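You operate a simulated robot arm through the tools that you are given. There is no shell and no other tool. Be economical: measure what you need, move in short steps, check, and stop when the job is done.

Carry out the task below with a simulated robot arm. There is one attempt and no reset: what you move stays moved.

TASK
Swap the blue sieve in the shaker for the yellow one.
Fine: the blue sieve goes into the gap in the row; lid back on and red knob to LOCK at the end. Where these are worked on the way, their far stop is far enough and under half their travel is too little: red knob.

Only the result counts: the job must be done as asked and must still hold three seconds after the hand-in. Knocking over, shifting, dropping, spilling or breaking anything else fails it. Lids that push on must go on centred and level and be pressed home; caps that screw on are set level and turned clockwise until they are tight.

THE ROBOT
A 6-joint arm with a two-finger parallel gripper, fixed in place. Base frame: the origin is at the foot of the arm, x ahead of it, y to its left, z up; the work surface is at about z = 850. Lengths are in mm, angles in rad, forces in N, time in s.
With the tool pointing down near the work surface it reaches from about 240 to 640 mm from the base axis. Its first joint turns from -1.152 to 1.152 rad. Payload 2.7 kg.
The TCP is the grasp point between the finger pads, 23 mm short of the fingertips. In the tool frame z runs along the fingers and y along their closing line. Largest opening 94 mm; finger width 38, thickness 10; the body of the gripper, 54 by 96 mm, starts 39 mm behind the TCP.
Orientation is that of the tool frame in the base frame, as a unit quaternion [x, y, z, w]. With the fingers straight down and closing along the base's y, the tool's x points along the base's -x, its y along +y and its z along -z.

THE INTERFACE
- The arm moves only by the tool servo_tool. Its argument "commands" is a list of rows, each a list of 7 numbers: the shift along the tool's x, y, z in units of 500 mm (1.0 is 500 mm), then the turn, a rotation vector about the tool's x, y, z in units of 90 degrees (1.0 is 90 degrees), then the opening, from 0 (shut) to 1 (fully open). In form: [[x, y, z, wx, wy, wz, hand], ...]. A call has 1 to 12 rows; each row is the pose to reach, as a shift and turn from the pose commanded when the call began, along the tool's axes at that moment. A call with a number of a shift or a turn outside -1 to 1 is refused whole. Each row takes 0.2 s and may step no farther than 50 mm and 0.15 rad from the row before; otherwise, or with a gripper value out of range, the whole call is refused. A pose out of reach is approached as far as the arm can. The call stops where the force on the tool passes 40 N (or 10 N more than at its start, if that is more) or the arm is blocked; 0.2 s more then pass. The fingers move at their own pace (about 45 mm/s each) and stop on an object; they squeeze with about 37 N. The grip force told is the motor's: it shows also when the fingers shut on nothing. Time passes only in rows, and 0.2 s behind the last, so rows that repeat a pose let the fingers close. It gives the time, the measured TCP pose, the force on the tool (base axes), the opening and the grip force at its end, in the units of the frame above (readings bear some noise), with the torque about the TCP (base axes, N m) and any sound that the robot's microphone picked up.
- Cameras (640 x 400 px; columns grow to the right, rows downward): "scene" is fixed at [79.5, -433.6, 1403.4]; the picture's right is [0.75, -0.66, 0.00], its down [-0.38, -0.43, -0.82] and it looks along [0.54, 0.61, -0.58] (base axes); focal length 299 px, centre (320, 200). "wrist" rides on the gripper at [86, 16, -74] in the tool frame; the picture's right is [-0.18, 0.98, 0.00], its down [-0.58, -0.11, -0.81] and it looks along [-0.79, -0.15, 0.59] (tool axes); focal length 243 px, centre (320, 200). There is no depth. A picture from a camera that has moved, and an enlarged one, comes with that camera's place and axes in the base frame and with its lens.
- snapshot(camera): a new picture of that camera. No time passes.
- close_up(camera, box): a new picture of the part [left, top, right, bottom] of that camera's present view, enlarged. No time passes.
- close_job(): hands the job in; it is judged then, once.

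Go step by step. Nothing tells you positions but the pictures and the camera data: compare them with the known pose of the tool, close in by small moves and look again before you grip or let go. The budget is 120 turns and 84 pictures, counting those below and the enlarged ones. Unless the task says otherwise, let go and move clear before handing in, and close with one line.

The tools are called after ">>>" as name(argument=value, ...) on one line, values as JSON. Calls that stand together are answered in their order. servo_tool: Moves the arm, as the interface text tells. Its arguments: {"type":"object","properties":{"commands":{"type":"array"}},"required":["commands"]} The other tools are called the same way: snapshot (camera) takes a picture; close_up (camera, box) takes an enlarged picture of a part of a camera's view; close_job () hands the job in.

At the start:

```text
t: 0.0
eef_pos: [419.8, -54.6, 1235.5]
tool_rot: [0.001, 1.0, 0.0, 0.0]
contact_force: [1.0, 0.2, -0.1]
torque: [-0.04, 0.01, -0.04]
grip_width: 94.1
gripper_force: 0.1
```

scene: 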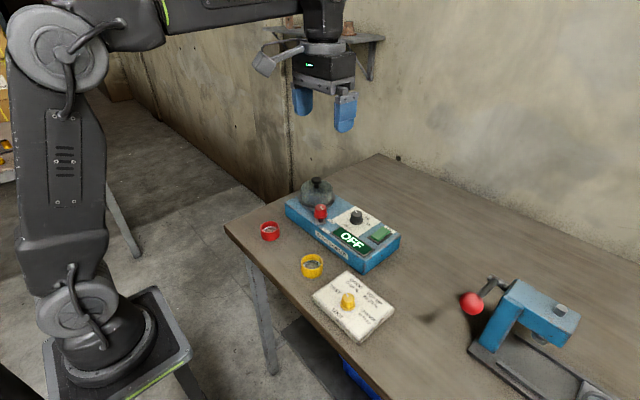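
wrist: 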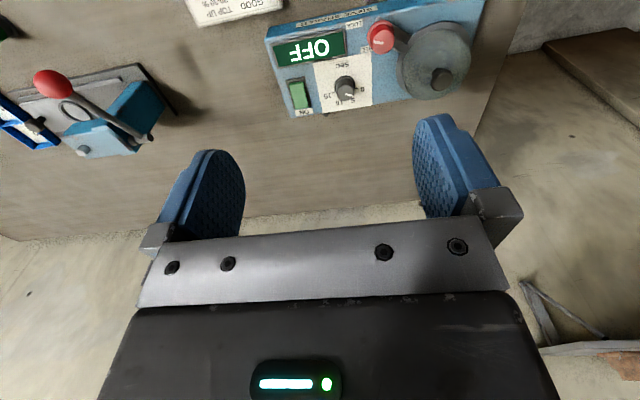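

I see the shaker (blue box) with a lid, red knob and a dial. A red sieve and a yellow sieve stand in the row beside it. I'll enlarge the view to learn the details.

>>> close_up(camera="scene", box=[220, 160, 420, 285])

>>> close_up(camera="scene", box=[280, 240, 420, 350])

>>> close_up(camera="wrist", box=[240, 0, 500, 130])

```text
3.20 times, centred on (320, 222) of scene
camera zoom: at [79.5, -433.6, 1403.4], right [0.75, -0.66, 0.0], down [-0.38, -0.43, -0.82], along [0.54, 0.61, -0.58], focal length 958 px, centre (320, 128)
```

zoom: 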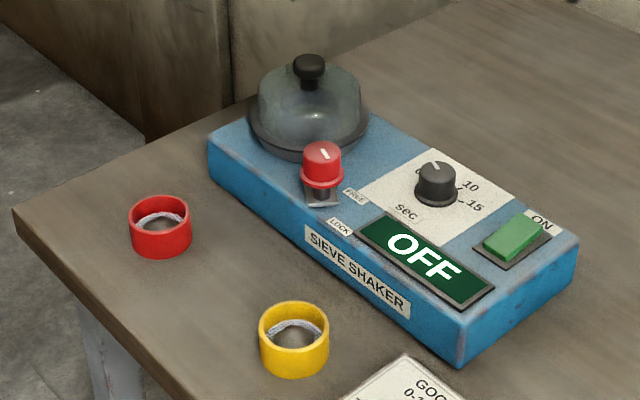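

```text
3.64 times, centred on (350, 295) of scene
camera zoom: at [79.5, -433.6, 1403.4], right [0.75, -0.66, 0.0], down [-0.38, -0.43, -0.82], along [0.54, 0.61, -0.58], focal length 1088 px, centre (211, -146)
```

zoom: 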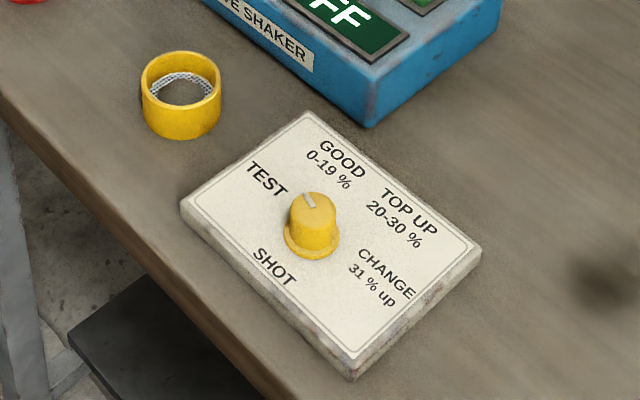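

```text
2.46 times, centred on (370, 65) of wrist
camera zoom: at [333.1, -38.8, 1308.9], right [0.18, 0.98, 0.0], down [0.58, -0.11, 0.81], along [0.79, -0.15, -0.59], focal length 597 px, centre (197, 532)
```

zoom: 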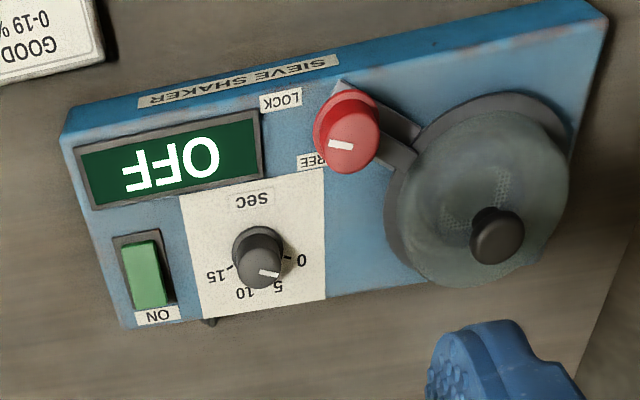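

The row runs along y at x≈390, with red at y≈118 and yellow at y≈-52, so the gap is at about y≈33. I'll bring the wrist camera in for a better look at the shaker.

>>> servo_tool(commands=[[0.036, 0.046, 0.054, 0, 0, 0, 1], [0.072, 0.092, 0.108, 0, 0, 0, 1], [0.108, 0.138, 0.162, 0, 0, 0, 1], [0.144, 0.184, 0.216, 0, 0, 0, 1], [0.18, 0.229, 0.27, 0, 0, 0, 1]])

>>> snapshot(camera="wrist")

```text
t: 1.2
eef_pos: [329.3, 58.6, 1097.3]
tool_rot: [0.0, 1.0, 0.0, 0.001]
contact_force: [-0.3, 0.8, -0.6]
torque: [-0.05, 0.01, 0.01]
grip_width: 93.8
gripper_force: 0.1
```

```text
78 pictures are left
camera wrist: at [242.1, 75.7, 1172.0], right [0.18, 0.98, 0.0], down [0.58, -0.11, 0.81], along [0.79, -0.15, -0.59], focal length 243 px, centre (320, 200)
```

wrist: 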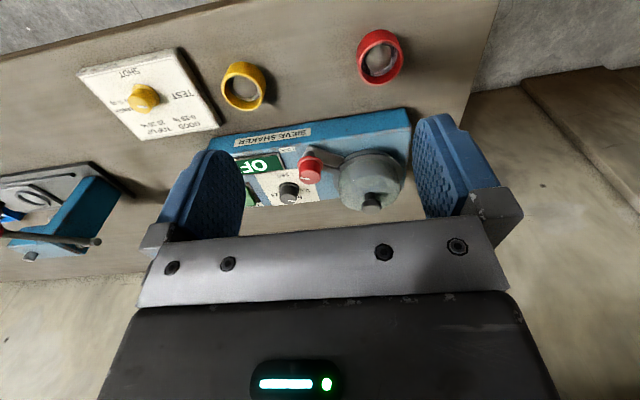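

The wrist view is inverted, but it shows the shaker well. I'll enlarge it and check the gap for any marks.

>>> close_up(camera="wrist", box=[240, 130, 420, 220])

>>> close_up(camera="wrist", box=[200, 10, 440, 140])

>>> close_up(camera="scene", box=[285, 170, 375, 230])

```text
3.56 times, centred on (330, 175) of wrist
camera zoom: at [242.1, 75.7, 1172.0], right [0.18, 0.98, 0.0], down [0.58, -0.11, 0.81], along [0.79, -0.15, -0.59], focal length 863 px, centre (284, 289)
```

zoom: 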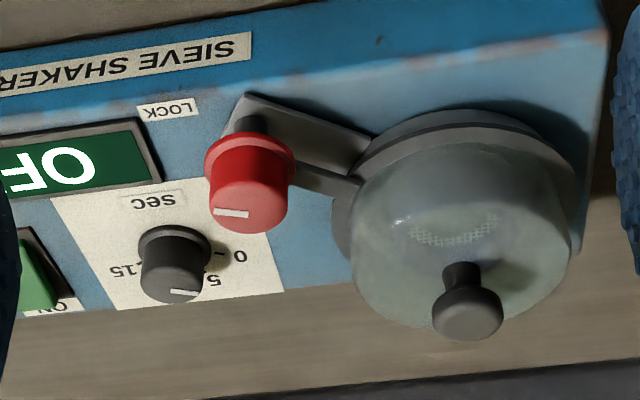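

```text
2.67 times, centred on (320, 75) of wrist
camera zoom: at [242.1, 75.7, 1172.0], right [0.18, 0.98, 0.0], down [0.58, -0.11, 0.81], along [0.79, -0.15, -0.59], focal length 647 px, centre (320, 533)
```

zoom: 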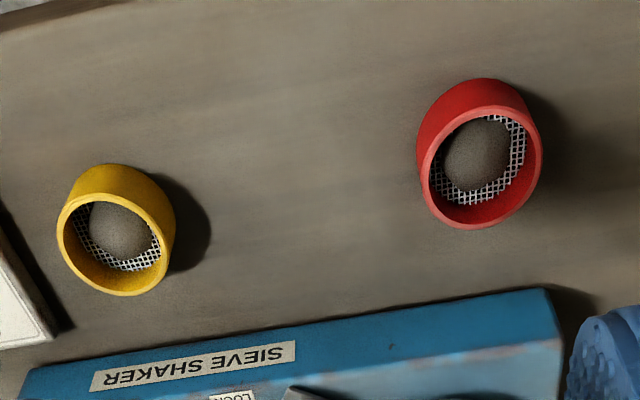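

```text
6.67 times, centred on (330, 200) of scene
camera zoom: at [79.5, -433.7, 1403.4], right [0.75, -0.66, 0.0], down [-0.38, -0.43, -0.82], along [0.54, 0.61, -0.58], focal length 1995 px, centre (253, 200)
```

zoom: 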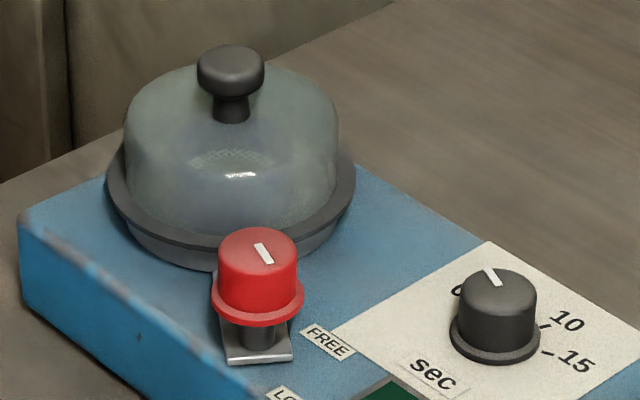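

The knob's mark points at LOCK now. By triangulation its axis is at about (482, 17) with its top at z≈951, and the lid handle is at about (537, 95) with its top at z≈974. I'll move above the knob and check.

>>> servo_tool(commands=[[-0.08, -0.021, 0.04, 0, 0, 0, 0.55], [-0.16, -0.042, 0.08, 0, 0, 0, 0.55], [-0.24, -0.063, 0.12, 0, 0, 0, 0.55], [-0.306, -0.083, 0.16, 0, 0, 0, 0.55], [-0.306, -0.083, 0.16, 0, 0, 0, 0.55]])

>>> close_up(camera="scene", box=[265, 130, 405, 220])

>>> snapshot(camera="wrist")

```text
t: 2.4
eef_pos: [484.9, 16.3, 1019.9]
tool_rot: [0.0, 1.0, 0.001, 0.0]
contact_force: [1.2, -0.3, 0.0]
torque: [-0.05, 0.01, -0.01]
grip_width: 51.7
gripper_force: 0.1
```

```text
4.44 times, centred on (335, 175) of scene
camera zoom: at [79.5, -433.6, 1403.4], right [0.75, -0.66, 0.0], down [-0.38, -0.43, -0.82], along [0.54, 0.61, -0.58], focal length 1330 px, centre (253, 311)
```

zoom: 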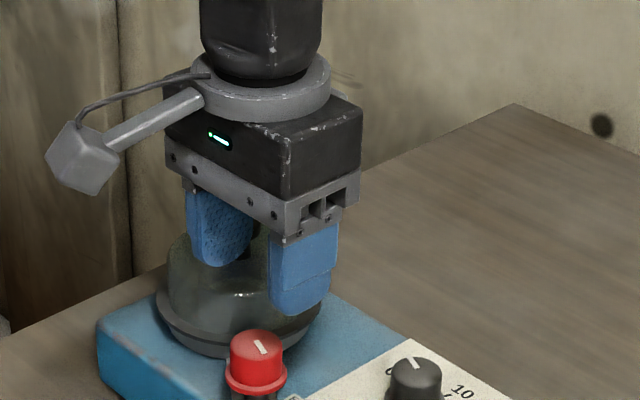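

```text
73 pictures are left
camera wrist: at [396.1, 33.5, 1093.8], right [0.18, 0.98, 0.0], down [0.58, -0.11, 0.81], along [0.79, -0.15, -0.59], focal length 243 px, centre (320, 200)
```

wrist: 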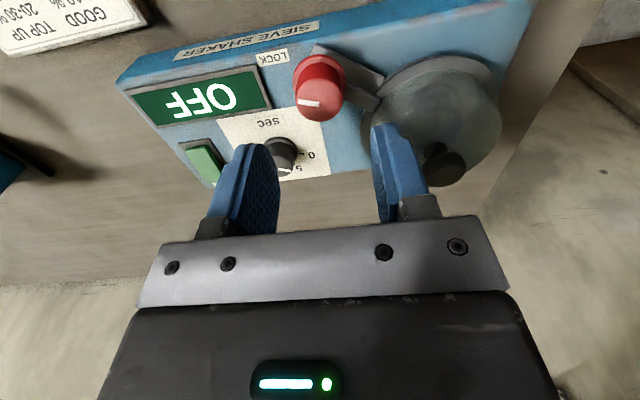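

The wrist view confirms the knob at about (484, 16). I'll lower onto the knob body and grip it.

>>> servo_tool(commands=[[0, 0, 0.05, 0, 0, 0, 0.55], [0, 0, 0.1, 0, 0, 0, 0.55], [0, 0, 0.13, 0, 0, 0, 0.55], [0, 0, 0.13, 0, 0, 0, 0.55]])

>>> close_up(camera="scene", box=[265, 150, 385, 230])

```text
t: 3.4
eef_pos: [482.7, 17.7, 953.3]
tool_rot: [0.0, 1.0, 0.0, 0.001]
contact_force: [-3.3, 0.1, 7.2]
torque: [0.21, 0.04, 0.07]
grip_width: 51.4
gripper_force: 0.1
```

```text
5.00 times, centred on (325, 190) of scene
camera zoom: at [79.3, -433.7, 1403.4], right [0.75, -0.66, 0.0], down [-0.38, -0.43, -0.82], along [0.54, 0.61, -0.57], focal length 1496 px, centre (295, 250)
```

zoom: 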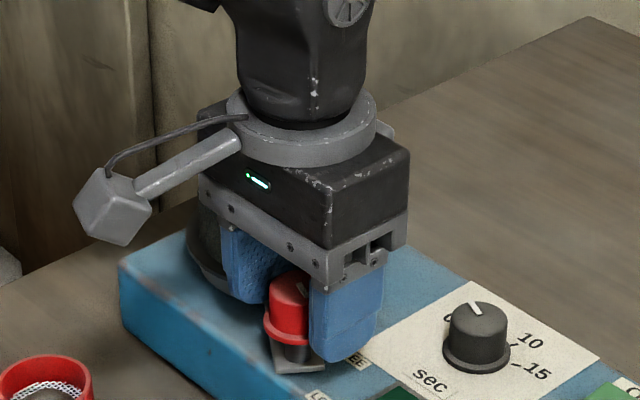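

There's a 7 N upward push, most likely the +y finger touching the lid shoulder. I'll lift, turn the fingers so they straddle the knob away from the lid, and come down again.

>>> servo_tool(commands=[[0, 0, -0.06, 0, 0, 0, 0.5], [0, 0, -0.06, 0, 0, -0.09, 0.5], [0, 0, -0.06, 0, 0, -0.18, 0.5], [0, 0, -0.06, 0, 0, -0.27, 0.5], [0, 0, -0.06, 0, 0, -0.36, 0.5], [0, 0, -0.06, 0, 0, -0.4, 0.5], [0, 0, -0.03, 0, 0, -0.4, 0.5], [0, 0, 0, 0, 0, -0.4, 0.5], [0, 0, 0, 0, 0, -0.4, 0.5]])

>>> close_up(camera="scene", box=[265, 150, 385, 230])

>>> snapshot(camera="wrist")

```text
t: 5.4
eef_pos: [482.9, 18.3, 954.3]
tool_rot: [-0.309, 0.951, 0.0, 0.0]
contact_force: [-1.1, -0.4, -0.3]
torque: [-0.03, 0.03, 0.0]
grip_width: 47.2
gripper_force: 0.2
```

```text
5.00 times, centred on (325, 190) of scene
camera zoom: at [79.5, -433.6, 1403.4], right [0.75, -0.66, 0.0], down [-0.38, -0.43, -0.82], along [0.54, 0.61, -0.58], focal length 1496 px, centre (295, 250)
```

zoom: 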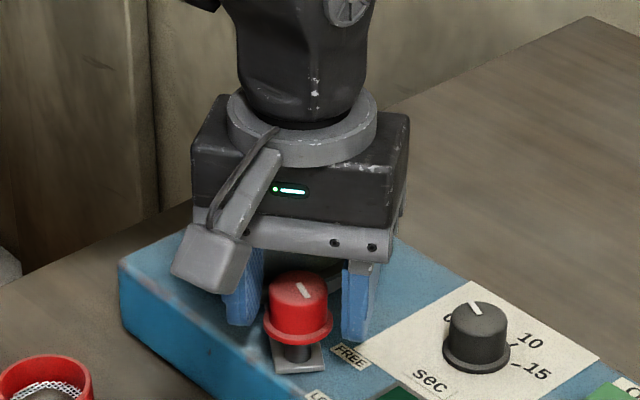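

```text
70 pictures are left
camera wrist: at [403.0, -19.8, 1028.8], right [-0.43, 0.9, 0.0], down [0.53, 0.25, 0.81], along [0.73, 0.35, -0.59], focal length 243 px, centre (320, 200)
```

wrist: 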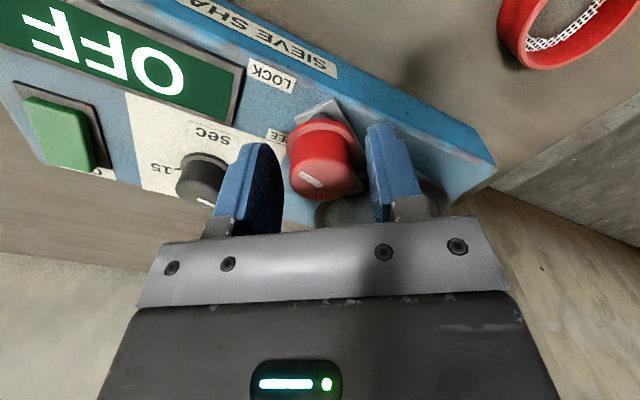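

Free of contact now, with the knob well straddled. I'll shift 3 mm toward the camera side and close on it.

>>> servo_tool(commands=[[0.006, 0, 0, 0, 0, 0, 0.5], [0.006, 0, 0, 0, 0, 0, 0], [0.006, 0, 0, 0, 0, 0, 0], [0.006, 0, 0, 0, 0, 0, 0], [0.006, 0, 0, 0, 0, 0, 0]])

>>> close_up(camera="scene", box=[265, 150, 385, 230])

```text
t: 6.6
eef_pos: [479.5, 15.3, 954.4]
tool_rot: [-0.309, 0.951, 0.0, 0.0]
contact_force: [-4.7, 2.1, 1.2]
torque: [0.15, 0.05, 0.0]
grip_width: 35.4
gripper_force: 45.4
```

```text
5.00 times, centred on (325, 190) of scene
camera zoom: at [79.3, -433.6, 1403.4], right [0.75, -0.66, 0.0], down [-0.38, -0.43, -0.82], along [0.54, 0.61, -0.58], focal length 1496 px, centre (295, 250)
```

zoom: 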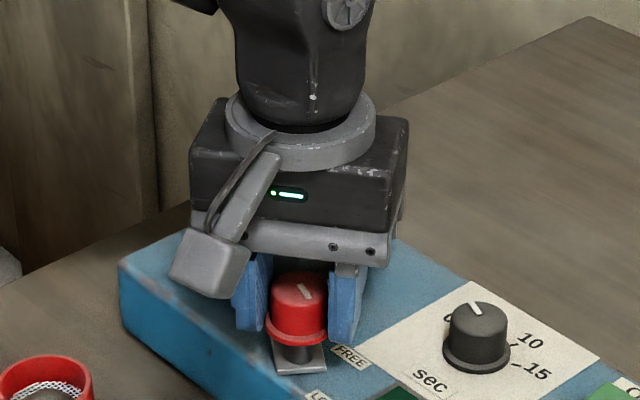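

I've got hold of it at 35 mm. I'll turn counter-clockwise, toward FREE.

>>> servo_tool(commands=[[0, 0, 0, 0, 0, -0.09, 0], [0, 0, 0, 0, 0, -0.18, 0], [0, 0, 0, 0, 0, -0.27, 0], [0, 0, 0, 0, 0, -0.36, 0], [0, 0, 0, 0, 0, -0.45, 0], [0, 0, 0, 0, 0, -0.54, 0]])

>>> close_up(camera="scene", box=[265, 150, 385, 230])

```text
t: 8.0
eef_pos: [481.0, 16.5, 954.3]
tool_rot: [-0.675, 0.738, 0.001, 0.001]
contact_force: [-6.8, 1.4, -3.7]
torque: [-0.38, 0.23, -0.04]
grip_width: 35.2
gripper_force: 45.2
```

```text
5.00 times, centred on (325, 190) of scene
camera zoom: at [79.3, -433.6, 1403.4], right [0.75, -0.66, 0.0], down [-0.38, -0.43, -0.82], along [0.54, 0.61, -0.58], focal length 1496 px, centre (295, 250)
```

zoom: 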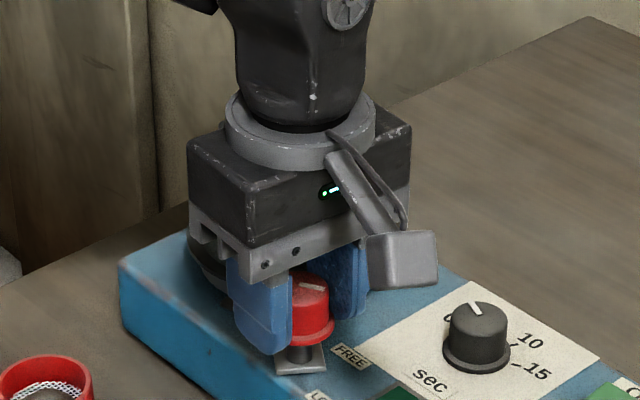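

The knob is turning with the hand, now about 48° of the way. I'll go on to the far stop.

>>> servo_tool(commands=[[0, 0, 0, 0, 0, -0.09, 0], [0, 0, 0, 0, 0, -0.18, 0], [0, 0, 0, 0, 0, -0.27, 0], [0, 0, 0, 0, 0, -0.36, 0], [0, 0, 0, 0, 0, -0.42, 0]])

>>> close_up(camera="scene", box=[265, 150, 385, 230])

```text
t: 9.2
eef_pos: [481.0, 16.3, 954.1]
tool_rot: [0.877, -0.481, 0.0, 0.0]
contact_force: [-7.4, 1.9, -5.0]
torque: [0.03, 0.33, 0.02]
grip_width: 35.5
gripper_force: 45.0
```

```text
5.00 times, centred on (325, 190) of scene
camera zoom: at [79.4, -433.6, 1403.4], right [0.75, -0.66, 0.0], down [-0.38, -0.43, -0.82], along [0.54, 0.61, -0.58], focal length 1496 px, centre (295, 250)
```

zoom: 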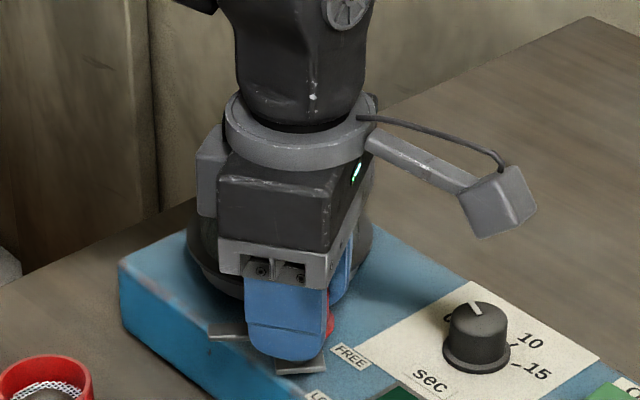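

The latch plate has swung out from under the lid side. I'll turn a few more degrees to feel for the stop.

>>> servo_tool(commands=[[0, 0, 0, 0, 0, -0.06, 0], [0, 0, 0, 0, 0, -0.12, 0]])

>>> snapshot(camera="wrist")

```text
t: 9.8
eef_pos: [482.1, 14.8, 953.1]
tool_rot: [0.918, -0.397, 0.001, 0.0]
contact_force: [-0.5, 0.1, -9.0]
torque: [0.02, 0.0, -0.44]
grip_width: 35.2
gripper_force: 45.5
```

```text
66 pictures are left
camera wrist: at [528.3, -58.2, 1029.0], right [-0.84, -0.54, 0.0], down [-0.32, 0.5, 0.81], along [-0.43, 0.68, -0.59], focal length 243 px, centre (320, 200)
```

wrist: 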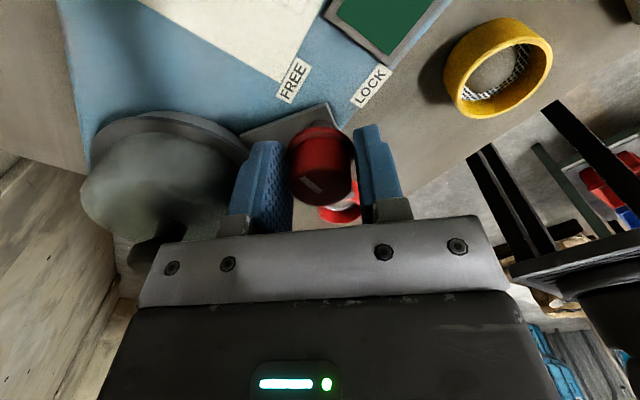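

A torque of -0.44 N m shows the knob is against its FREE stop. I'll open slightly, lift clear, then turn the tool back to neutral.

>>> servo_tool(commands=[[0, 0, 0, 0, 0, 0.03, 0.46], [0, 0, 0, 0, 0, 0.03, 0.46], [0, 0, -0.06, 0, 0, 0.03, 0.46], [0, 0, -0.14, 0, 0, 0.03, 0.46], [0, 0, -0.2, 0, 0, 0.1, 0.5], [0, 0, -0.2, 0, 0, 0.19, 0.5], [0, 0, -0.2, 0, 0, 0.28, 0.5], [0, 0, -0.2, 0, 0, 0.37, 0.5], [0, 0, -0.2, 0, 0, 0.46, 0.5], [0, 0, -0.2, 0, 0, 0.55, 0.5], [0, 0, -0.2, 0, 0, 0.64, 0.5], [0, 0, -0.2, 0, 0, 0.73, 0.5]])

>>> close_up(camera="scene", box=[265, 150, 385, 230])

```text
t: 12.4
eef_pos: [481.2, 17.3, 1054.9]
tool_rot: [-0.555, 0.832, -0.001, 0.0]
contact_force: [-0.8, 0.8, -0.1]
torque: [0.03, 0.0, 0.0]
grip_width: 47.0
gripper_force: 0.0
```

```text
5.00 times, centred on (325, 190) of scene
camera zoom: at [79.5, -433.6, 1403.4], right [0.75, -0.66, 0.0], down [-0.38, -0.43, -0.82], along [0.54, 0.61, -0.58], focal length 1496 px, centre (295, 250)
```

zoom: 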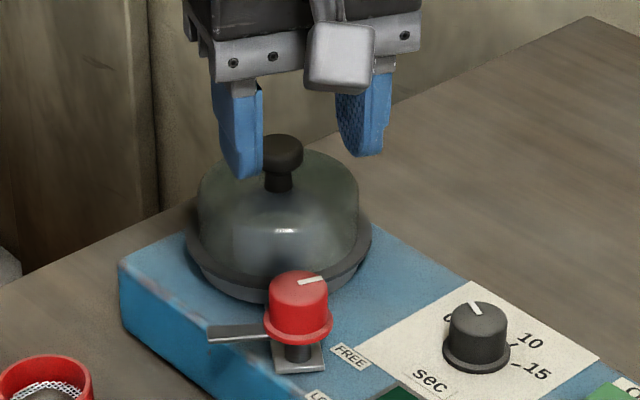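

The latch has swung aside and the lid is free. Next I'll go above the lid handle with the tool back at neutral yaw.

>>> servo_tool(commands=[[-0.02, -0.005, 0.0, 0, 0, 0.084, 0.5], [-0.04, -0.01, 0.0, 0, 0, 0.168, 0.5], [-0.06, -0.015, 0.0, 0, 0, 0.252, 0.5], [-0.08, -0.02, 0.0, 0, 0, 0.336, 0.5], [-0.1, -0.025, 0, 0, 0, 0.42, 0.5], [-0.12, -0.03, 0, 0, 0, 0.504, 0.5], [-0.15, -0.035, 0, 0, 0, 0.588, 0.5], [-0.17, -0.04, 0.02, 0, 0, 0.67, 0.5], [-0.187, -0.0435, 0.04, 0, 0, 0.749, 0.5], [-0.187, -0.0435, 0.04, 0, 0, 0.749, 0.5]])

>>> snapshot(camera="wrist")

>>> close_up(camera="scene", box=[265, 130, 385, 210])

```text
t: 14.6
eef_pos: [537.4, 93.1, 1033.8]
tool_rot: [0.001, 1.0, 0.0, 0.0]
contact_force: [0.8, -0.3, 0.0]
torque: [-0.03, 0.01, 0.0]
grip_width: 47.0
gripper_force: 0.1
```

```text
64 pictures are left
camera wrist: at [449.6, 111.1, 1108.9], right [0.18, 0.98, 0.0], down [0.58, -0.11, 0.81], along [0.79, -0.15, -0.59], focal length 243 px, centre (320, 200)
```

wrist: 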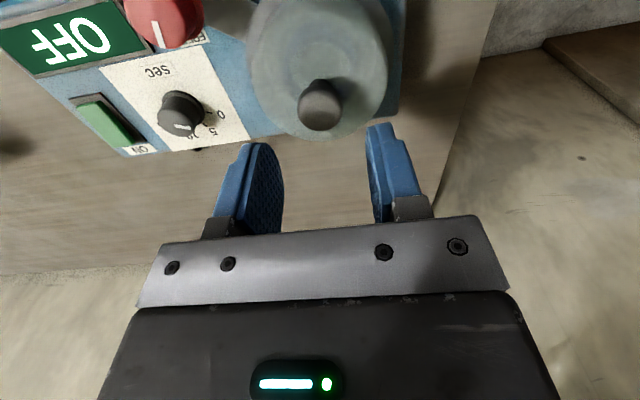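

```text
5.00 times, centred on (325, 170) of scene
camera zoom: at [79.5, -433.6, 1403.4], right [0.75, -0.66, 0.0], down [-0.38, -0.43, -0.82], along [0.54, 0.61, -0.58], focal length 1496 px, centre (295, 350)
```

zoom: 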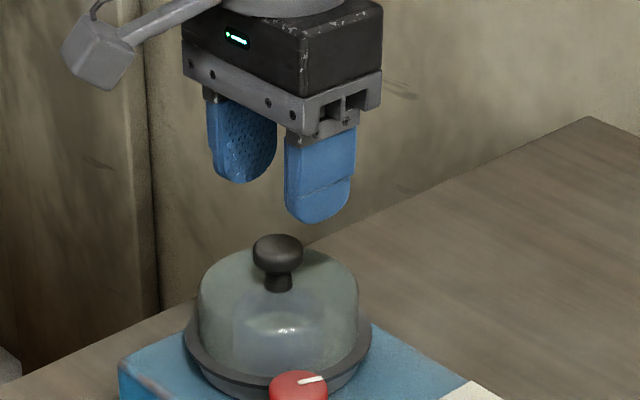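

The handle is at about (534, 95.5) with its top at z≈976. I'll lower so the fingertips stay just above the dome.

>>> servo_tool(commands=[[0.007, 0.005, 0.04, 0, 0, 0, 0.5], [0.007, 0.005, 0.08, 0, 0, 0, 0.5], [0.007, 0.005, 0.112, 0, 0, 0, 0.5], [0.007, 0.005, 0.112, 0, 0, 0, 0.5]])

>>> close_up(camera="scene", box=[265, 130, 385, 210])

>>> close_up(camera="wrist", box=[200, 60, 440, 230])

```text
t: 15.6
eef_pos: [532.5, 96.4, 978.2]
tool_rot: [0.0, 1.0, 0.001, 0.001]
contact_force: [-4.0, -0.4, 9.7]
torque: [-0.05, 0.21, -0.05]
grip_width: 46.8
gripper_force: 0.1
```

```text
5.00 times, centred on (325, 170) of scene
camera zoom: at [79.2, -433.7, 1403.4], right [0.75, -0.66, 0.0], down [-0.38, -0.43, -0.82], along [0.54, 0.61, -0.57], focal length 1496 px, centre (295, 350)
```

zoom: 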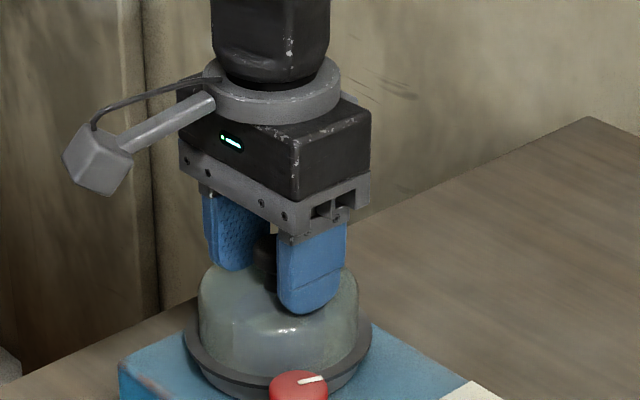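

```text
2.35 times, centred on (320, 145) of wrist
camera zoom: at [445.7, 112.9, 1053.6], right [0.18, 0.98, 0.0], down [0.58, -0.11, 0.81], along [0.79, -0.15, -0.59], focal length 571 px, centre (320, 329)
```

zoom: 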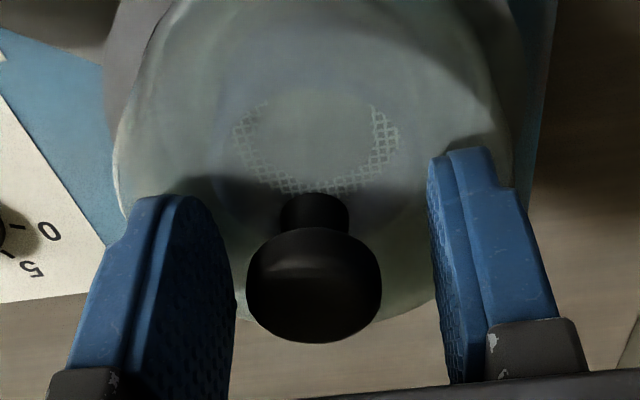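

The fingertips touch the dome lightly, so I'll raise 4 mm and grip the handle.

>>> servo_tool(commands=[[0, -0.002, -0.008, 0, 0, 0, 0.5], [0, -0.002, -0.008, 0, 0, 0, 0], [0, -0.002, -0.008, 0, 0, 0, 0], [0, -0.002, -0.008, 0, 0, 0, 0], [0, -0.002, -0.008, 0, 0, 0, 0]])

```text
t: 16.8
eef_pos: [533.4, 95.8, 981.2]
tool_rot: [0.0, 1.0, -0.001, 0.0]
contact_force: [0.6, -0.1, -0.2]
torque: [-0.02, 0.01, -0.02]
grip_width: 26.8
gripper_force: 36.9
heard: snap
```

I'm holding the handle at 26.8 mm, with the seated lid pose at (533.4, 95.8, 981.2). I'll lift it straight up and watch.

>>> servo_tool(commands=[[0, 0, -0.02, 0, 0, 0, 0], [0, 0, -0.05, 0, 0, 0, 0], [0, 0, -0.1, 0, 0, 0, 0], [0, 0, -0.16, 0, 0, 0, 0], [0, 0, -0.16, 0, 0, 0, 0]])

>>> close_up(camera="scene", box=[255, 100, 415, 220])

>>> snapshot(camera="scene")

```text
t: 18.0
eef_pos: [532.3, 96.8, 1062.0]
tool_rot: [-0.001, 1.0, -0.001, 0.0]
contact_force: [0.5, -0.8, -1.5]
torque: [0.0, -0.03, 0.02]
grip_width: 26.7
gripper_force: 36.7
```

```text
3.33 times, centred on (335, 160) of scene
camera zoom: at [79.5, -433.6, 1403.4], right [0.75, -0.66, 0.0], down [-0.38, -0.43, -0.82], along [0.54, 0.61, -0.58], focal length 997 px, centre (270, 333)
```

zoom: 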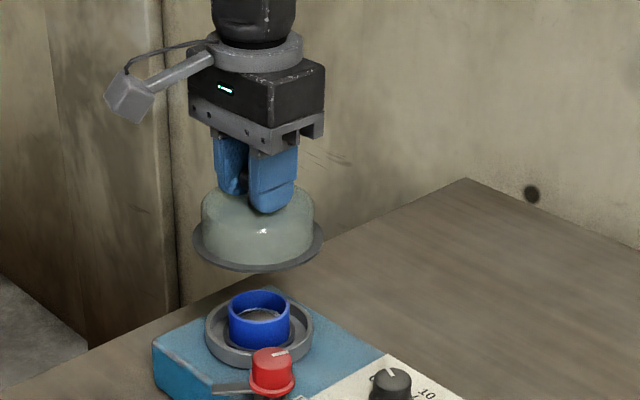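

```text
59 pictures are left
```

scene: 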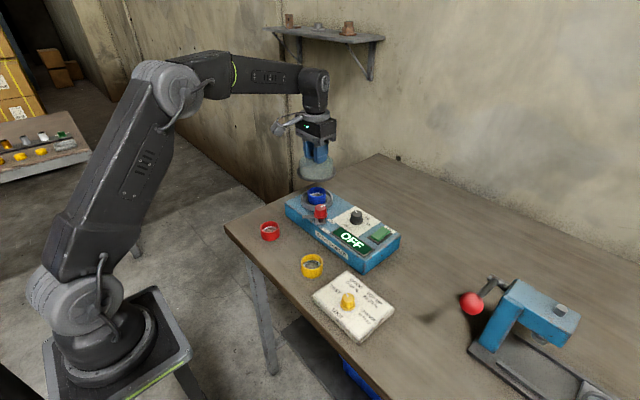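

The lid is off and the blue sieve sits exposed. I'll set the lid down on the clear table to the right of the shaker, around (575, -230), going there at height first.

>>> servo_tool(commands=[[-0.01, -0.07, 0, 0, 0, 0, 0], [-0.02, -0.15, 0, 0, 0, 0, 0], [-0.03, -0.23, 0, 0, 0, 0, 0], [-0.04, -0.31, 0, 0, 0, 0, 0], [-0.05, -0.4, 0, 0, 0, 0, 0], [-0.06, -0.49, 0, 0, 0, 0, 0], [-0.07, -0.57, 0, 0, 0, 0, 0], [-0.086, -0.654, 0, 0, 0, 0, 0], [-0.086, -0.654, 0, 0, 0, 0, 0]])

>>> snapshot(camera="scene")

>>> snapshot(camera="wrist")

```text
t: 20.0
eef_pos: [571.5, -229.4, 1060.1]
tool_rot: [-0.001, 1.0, 0.0, -0.001]
contact_force: [-1.1, 0.0, -1.4]
torque: [0.0, -0.02, -0.02]
grip_width: 26.9
gripper_force: 37.4
out of reach, approached as far as the arm can: row 8, 9
```

```text
58 pictures are left
```

scene: 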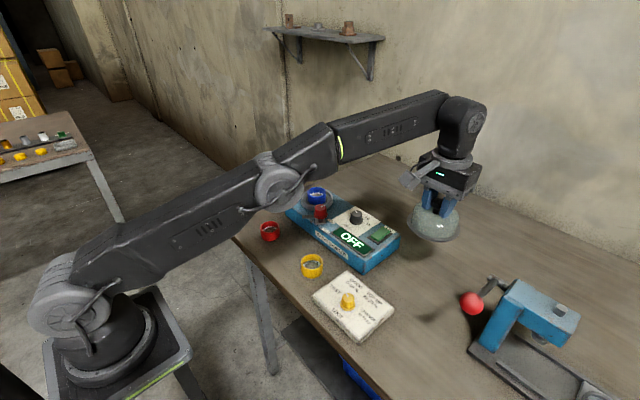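

```text
57 pictures are left
camera wrist: at [485.0, -214.0, 1134.9], right [0.18, 0.98, 0.0], down [0.58, -0.11, 0.81], along [0.79, -0.15, -0.59], focal length 243 px, centre (320, 200)
```

wrist: 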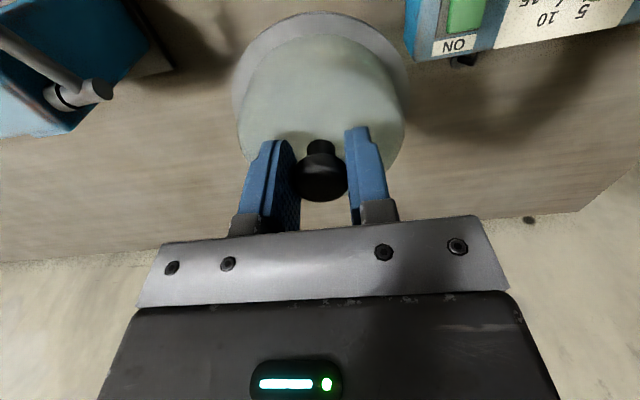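

It's clear of the shaker edge (y≈-154). I'll come back about 12 mm from the reach limit and lower towards the table.

>>> servo_tool(commands=[[0.03, -0.005, 0.05, 0, 0, 0, 0], [0.03, -0.005, 0.12, 0, 0, 0, 0], [0.03, -0.005, 0.19, 0, 0, 0, 0], [0.03, -0.005, 0.24, 0, 0, 0, 0], [0.03, -0.005, 0.25, 0, 0, 0, 0]])

>>> close_up(camera="scene", box=[350, 180, 510, 300])

```text
t: 21.2
eef_pos: [556.4, -232.9, 935.2]
tool_rot: [-0.001, 1.0, 0.0, 0.0]
contact_force: [-0.1, -0.5, -0.3]
torque: [0.04, 0.0, -0.01]
grip_width: 26.8
gripper_force: 36.8
```

```text
3.33 times, centred on (430, 240) of scene
camera zoom: at [79.5, -433.7, 1403.4], right [0.75, -0.66, 0.0], down [-0.38, -0.43, -0.82], along [0.54, 0.61, -0.58], focal length 997 px, centre (-47, 67)
```

zoom: 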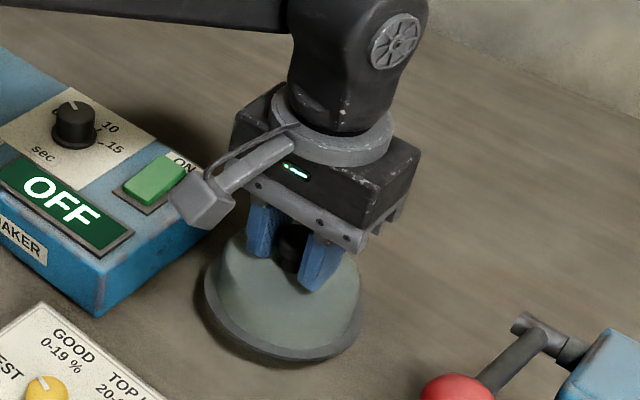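

The lid is just above the table. I'll lower by small steps until it touches.

>>> servo_tool(commands=[[0, 0, 0.004, 0, 0, 0, 0], [0, 0, 0.008, 0, 0, 0, 0], [0, 0, 0.008, 0, 0, 0, 0]])

```text
t: 22.0
eef_pos: [557.0, -232.6, 932.7]
tool_rot: [-0.001, 1.0, 0.0, 0.0]
contact_force: [-0.4, 0.6, -1.0]
torque: [-0.02, 0.01, 0.03]
grip_width: 26.6
gripper_force: 37.1
```

>>> servo_tool(commands=[[0, 0, 0.004, 0, 0, 0, 0], [0, 0, 0.008, 0, 0, 0, 0], [0, 0, 0.012, 0, 0, 0, 0], [0, 0, 0.012, 0, 0, 0, 0]])

>>> close_up(camera="scene", box=[380, 220, 480, 295])

```text
t: 23.0
eef_pos: [557.1, -233.4, 926.8]
tool_rot: [-0.001, 1.0, 0.0, 0.001]
contact_force: [-0.3, 0.1, -1.1]
torque: [0.01, -0.01, -0.02]
grip_width: 26.6
gripper_force: 36.7
```

```text
5.33 times, centred on (430, 258) of scene
camera zoom: at [79.5, -433.6, 1403.4], right [0.75, -0.66, 0.0], down [-0.38, -0.43, -0.82], along [0.54, 0.61, -0.58], focal length 1596 px, centre (-267, -107)
```

zoom: 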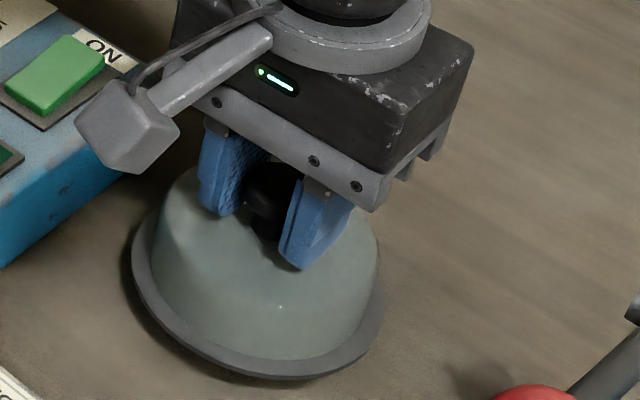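

>>> servo_tool(commands=[[0, 0, 0.003, 0, 0, 0, 0], [0, 0, 0.006, 0, 0, 0, 0], [0, 0, 0.009, 0, 0, 0, 0], [0, 0, 0.009, 0, 0, 0, 0]])

```text
t: 24.0
eef_pos: [557.6, -232.9, 922.1]
tool_rot: [0.0, 1.0, 0.001, 0.0]
contact_force: [-0.2, 0.3, -1.7]
torque: [-0.02, -0.02, 0.01]
grip_width: 26.8
gripper_force: 37.3
```

Not touching yet; I keep lowering.

>>> servo_tool(commands=[[0, 0, 0.003, 0, 0, 0, 0], [0, 0, 0.006, 0, 0, 0, 0], [0, 0, 0.009, 0, 0, 0, 0], [0, 0, 0.009, 0, 0, 0, 0]])

```text
t: 25.0
eef_pos: [558.0, -232.7, 916.8]
tool_rot: [-0.001, 1.0, 0.0, 0.0]
contact_force: [0.0, -0.1, -1.2]
torque: [0.0, 0.02, -0.06]
grip_width: 26.7
gripper_force: 37.1
```

>>> servo_tool(commands=[[0, 0, 0.003, 0, 0, 0, 0], [0, 0, 0.006, 0, 0, 0, 0], [0, 0, 0.009, 0, 0, 0, 0], [0, 0, 0.009, 0, 0, 0, 0]])

>>> close_up(camera="scene", box=[380, 220, 480, 295])

```text
t: 26.0
eef_pos: [558.1, -232.9, 913.5]
tool_rot: [-0.001, 1.0, 0.001, 0.0]
contact_force: [-0.5, 0.4, -1.3]
torque: [-0.02, 0.02, -0.02]
grip_width: 26.8
gripper_force: 37.5
```

```text
5.33 times, centred on (430, 258) of scene
camera zoom: at [79.5, -433.6, 1403.4], right [0.75, -0.66, 0.0], down [-0.38, -0.43, -0.82], along [0.54, 0.61, -0.58], focal length 1596 px, centre (-267, -107)
```

zoom: 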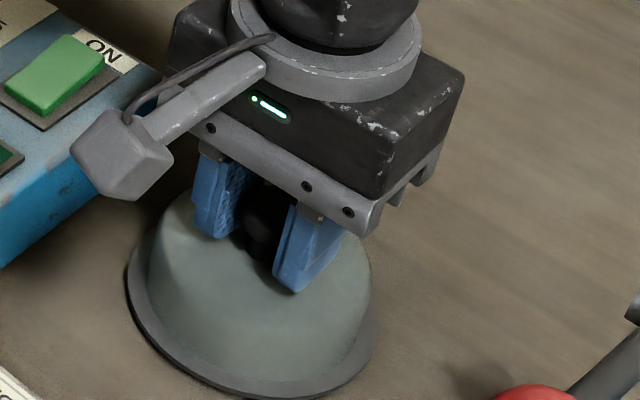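

>>> servo_tool(commands=[[0, 0, 0.003, 0, 0, 0, 0], [0, 0, 0.006, 0, 0, 0, 0], [0, 0, 0.006, 0, 0, 0, 0]])

```text
t: 26.8
eef_pos: [558.4, -232.5, 908.4]
tool_rot: [-0.001, 1.0, 0.0, 0.0]
contact_force: [0.5, 0.0, -1.9]
torque: [-0.01, 0.01, 0.05]
grip_width: 26.8
gripper_force: 37.2
```

>>> servo_tool(commands=[[0, 0, 0.003, 0, 0, 0, 0], [0, 0, 0.006, 0, 0, 0, 0], [0, 0, 0.009, 0, 0, 0, 0], [0, 0, 0.009, 0, 0, 0, 0]])

>>> close_up(camera="scene", box=[380, 230, 480, 305])

```text
t: 27.8
eef_pos: [558.7, -233.1, 908.5]
tool_rot: [0.0, 1.0, -0.001, 0.002]
contact_force: [-12.7, 6.9, 31.1]
torque: [0.09, 0.58, -0.02]
grip_width: 27.0
gripper_force: 37.1
```

```text
5.33 times, centred on (430, 268) of scene
camera zoom: at [78.6, -433.2, 1403.6], right [0.75, -0.66, 0.0], down [-0.38, -0.43, -0.82], along [0.54, 0.61, -0.57], focal length 1596 px, centre (-267, -160)
```

zoom: 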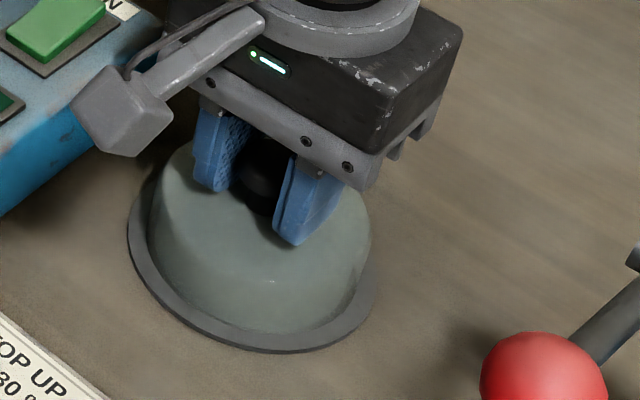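

The lid is on the table (TCP≈908). I'll ease off the push, let go and rise.

>>> servo_tool(commands=[[0, 0, -0.008, 0, 0, 0, 0], [0, 0, -0.008, 0, 0, 0, 0.45], [0, 0, -0.008, 0, 0, 0, 0.45], [0, 0, -0.008, 0, 0, 0, 0.5]])

```text
t: 28.8
eef_pos: [557.1, -232.5, 908.0]
tool_rot: [0.0, 1.0, 0.0, 0.0]
contact_force: [0.4, -0.4, -0.3]
torque: [0.0, 0.02, 0.02]
grip_width: 47.1
gripper_force: 0.0
```

Lid released at (557, -232.5). Now I'll rise and go back over the shaker to look at the blue sieve.

>>> servo_tool(commands=[[0, 0, -0.1, 0, 0, 0, 0.5], [0, 0, -0.2, 0, 0, 0, 0.6], [0.02, 0, -0.28, 0, 0, 0, 0.75], [0.048, 0.08, -0.28, 0, 0, 0, 0.75], [0.048, 0.17, -0.28, 0, 0, 0, 0.75], [0.048, 0.26, -0.28, 0, 0, 0, 0.75], [0.048, 0.35, -0.28, 0, 0, 0, 0.75], [0.048, 0.44, -0.28, 0, 0, 0, 0.75], [0.048, 0.53, -0.28, 0, 0, 0, 0.75], [0.048, 0.6, -0.28, 0, 0, 0, 0.75], [0.048, 0.656, -0.28, 0, 0, 0, 0.75], [0.048, 0.656, -0.28, 0, 0, 0, 0.75]])

>>> snapshot(camera="wrist")

>>> close_up(camera="scene", box=[275, 165, 365, 230])

>>> close_up(camera="scene", box=[380, 220, 480, 295])

```text
t: 31.4
eef_pos: [533.5, 96.5, 1046.9]
tool_rot: [-0.001, 1.0, 0.001, 0.0]
contact_force: [-0.6, 0.0, 0.7]
torque: [-0.03, 0.01, 0.02]
grip_width: 70.4
gripper_force: 0.0
```

```text
52 pictures are left
camera wrist: at [445.6, 112.4, 1121.9], right [0.18, 0.98, 0.0], down [0.58, -0.11, 0.81], along [0.79, -0.15, -0.59], focal length 243 px, centre (320, 200)
```

wrist: 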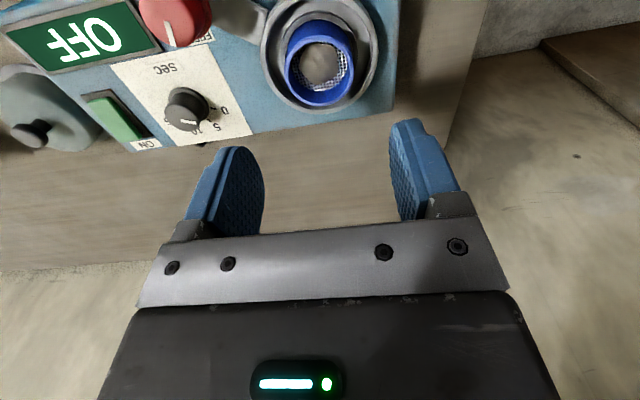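

```text
6.15 times, centred on (320, 198) of scene
camera zoom: at [79.5, -433.6, 1403.4], right [0.75, -0.66, 0.0], down [-0.38, -0.43, -0.82], along [0.54, 0.61, -0.58], focal length 1841 px, centre (320, 215)
```

zoom: 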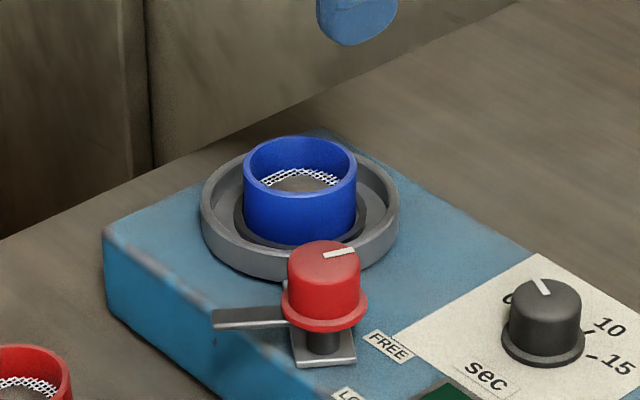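

```text
5.33 times, centred on (430, 258) of scene
camera zoom: at [79.5, -433.6, 1403.4], right [0.75, -0.66, 0.0], down [-0.38, -0.43, -0.82], along [0.54, 0.61, -0.58], focal length 1596 px, centre (-267, -107)
```

zoom: 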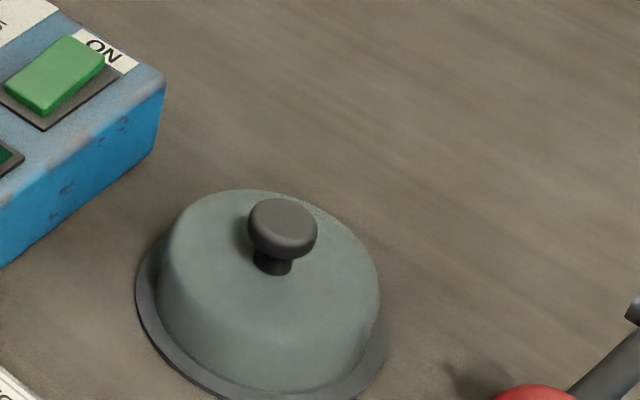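

The blue sieve sits in a socket inside the ring. I'll enlarge the wrist view to locate its rim.

>>> close_up(camera="wrist", box=[240, 0, 400, 120])

```text
3.33 times, centred on (320, 60) of wrist
camera zoom: at [445.6, 112.4, 1121.9], right [0.18, 0.98, 0.0], down [0.58, -0.11, 0.81], along [0.79, -0.15, -0.59], focal length 809 px, centre (320, 667)
```

zoom: 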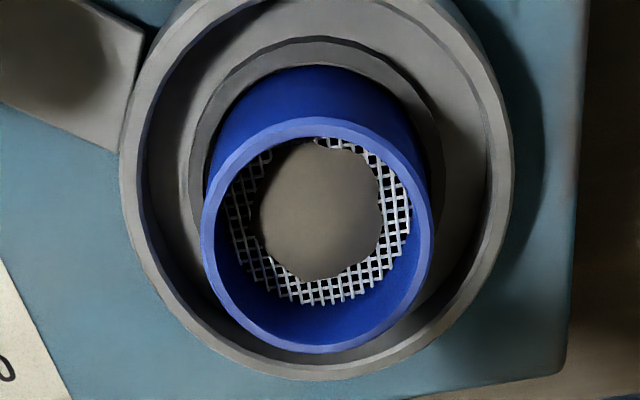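

The blue rim is centred at about (533.5, 95), with its top at z≈935 and an outer diameter of about 53. I'll lower until the tips are about 10 mm below the rim.

>>> servo_tool(commands=[[0, -0.003, 0.08, 0, 0, 0, 0.78], [0, -0.003, 0.15, 0, 0, 0, 0.78], [0, -0.003, 0.18, 0, 0, 0, 0.78], [0, -0.003, 0.196, 0, 0, 0, 0.78], [0, -0.003, 0.196, 0, 0, 0, 0.78]])

>>> close_up(camera="scene", box=[275, 150, 365, 215])

>>> close_up(camera="wrist", box=[160, 60, 480, 240])

```text
t: 32.6
eef_pos: [532.5, 95.0, 950.2]
tool_rot: [-0.001, 1.0, -0.001, 0.0]
contact_force: [0.3, 0.7, -0.1]
torque: [-0.02, 0.0, 0.0]
grip_width: 73.6
gripper_force: 0.1
```

```text
6.15 times, centred on (320, 182) of scene
camera zoom: at [79.5, -433.6, 1403.4], right [0.75, -0.66, 0.0], down [-0.38, -0.43, -0.82], along [0.54, 0.61, -0.58], focal length 1841 px, centre (320, 308)
```

zoom: 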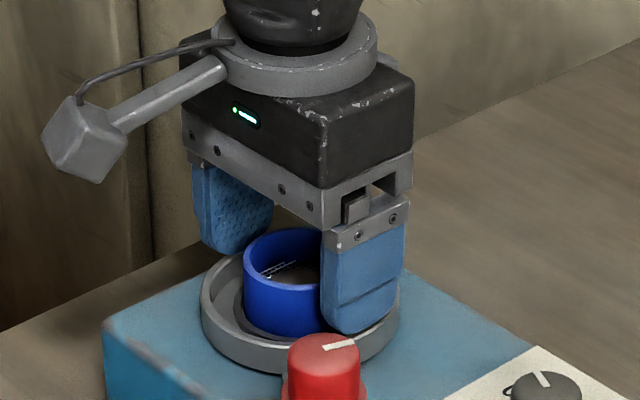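

```text
2.00 times, centred on (320, 150) of wrist
camera zoom: at [445.2, 110.7, 1024.7], right [0.18, 0.98, 0.0], down [0.58, -0.11, 0.81], along [0.79, -0.15, -0.59], focal length 485 px, centre (320, 300)
```

zoom: 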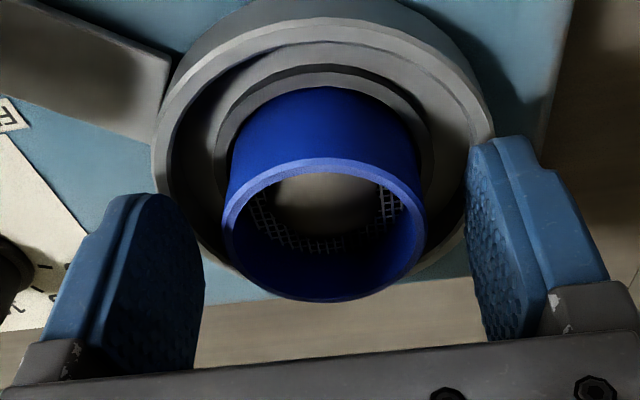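

Aligned and free of contact. I'll go 2 mm deeper and close on the sieve.

>>> servo_tool(commands=[[0, -0.001, 0.004, 0, 0, 0, 0.68], [0, -0.001, 0.006, 0, 0, 0, 0.6], [0, -0.001, 0.006, 0, 0, 0, 0.3], [0, -0.001, 0.006, 0, 0, 0, 0.3], [0, -0.001, 0.006, 0, 0, 0, 0.3]])

>>> close_up(camera="scene", box=[275, 150, 365, 215])

```text
t: 33.8
eef_pos: [532.6, 94.1, 947.7]
tool_rot: [-0.001, 1.0, 0.0, 0.0]
contact_force: [-0.2, 0.7, 2.1]
torque: [0.04, -0.02, -0.02]
grip_width: 51.0
gripper_force: 37.2
```

```text
6.15 times, centred on (320, 182) of scene
camera zoom: at [79.4, -433.6, 1403.4], right [0.75, -0.66, 0.0], down [-0.38, -0.43, -0.82], along [0.54, 0.61, -0.58], focal length 1841 px, centre (320, 308)
```

zoom: 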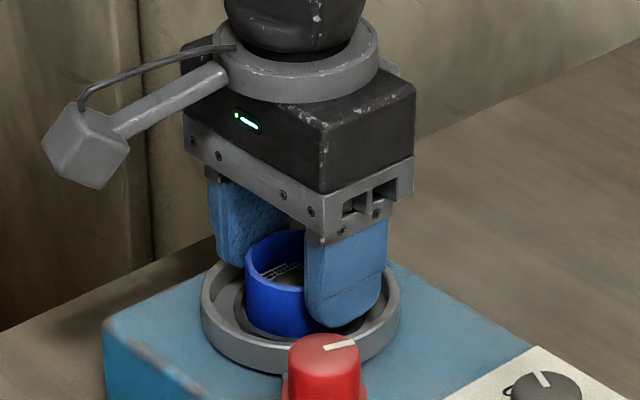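

I've gripped the blue sieve at 51 mm, with its seated pose at (532.6, 94.1, 947.7). I'll lift it straight up.

>>> servo_tool(commands=[[0, 0, -0.01, 0, 0, 0, 0.3], [0, 0, -0.03, 0, 0, 0, 0.3], [0, 0, -0.07, 0, 0, 0, 0.3], [0, 0, -0.12, 0, 0, 0, 0.3], [0, 0, -0.17, 0, 0, 0, 0.3], [0, 0, -0.17, 0, 0, 0, 0.3]])

>>> close_up(camera="scene", box=[255, 120, 375, 220])

>>> snapshot(camera="wrist")

```text
t: 35.2
eef_pos: [533.4, 94.4, 1032.2]
tool_rot: [-0.001, 1.0, 0.0, 0.001]
contact_force: [0.7, 0.5, -1.7]
torque: [-0.01, -0.01, 0.01]
grip_width: 50.9
gripper_force: 36.4
```

```text
4.00 times, centred on (315, 170) of scene
camera zoom: at [79.5, -433.6, 1403.4], right [0.75, -0.66, 0.0], down [-0.38, -0.43, -0.82], along [0.54, 0.61, -0.58], focal length 1197 px, centre (340, 320)
```

zoom: 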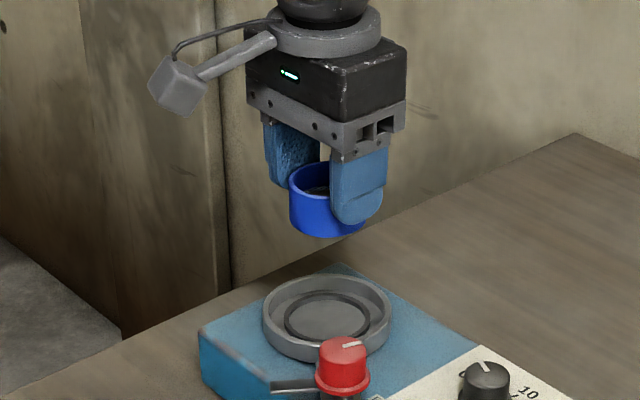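

```text
44 pictures are left
camera wrist: at [445.9, 110.2, 1107.5], right [0.18, 0.98, 0.0], down [0.58, -0.11, 0.81], along [0.79, -0.15, -0.59], focal length 243 px, centre (320, 200)
```

wrist: 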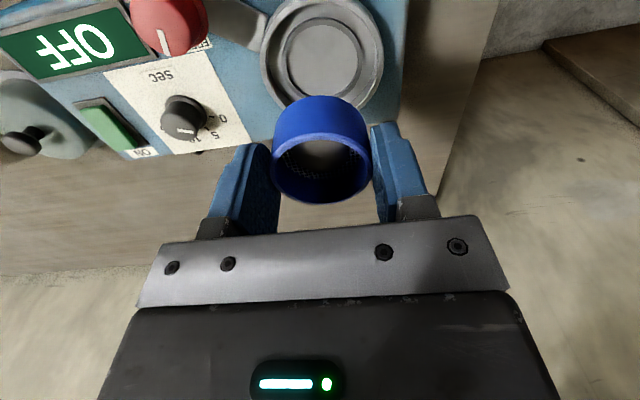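

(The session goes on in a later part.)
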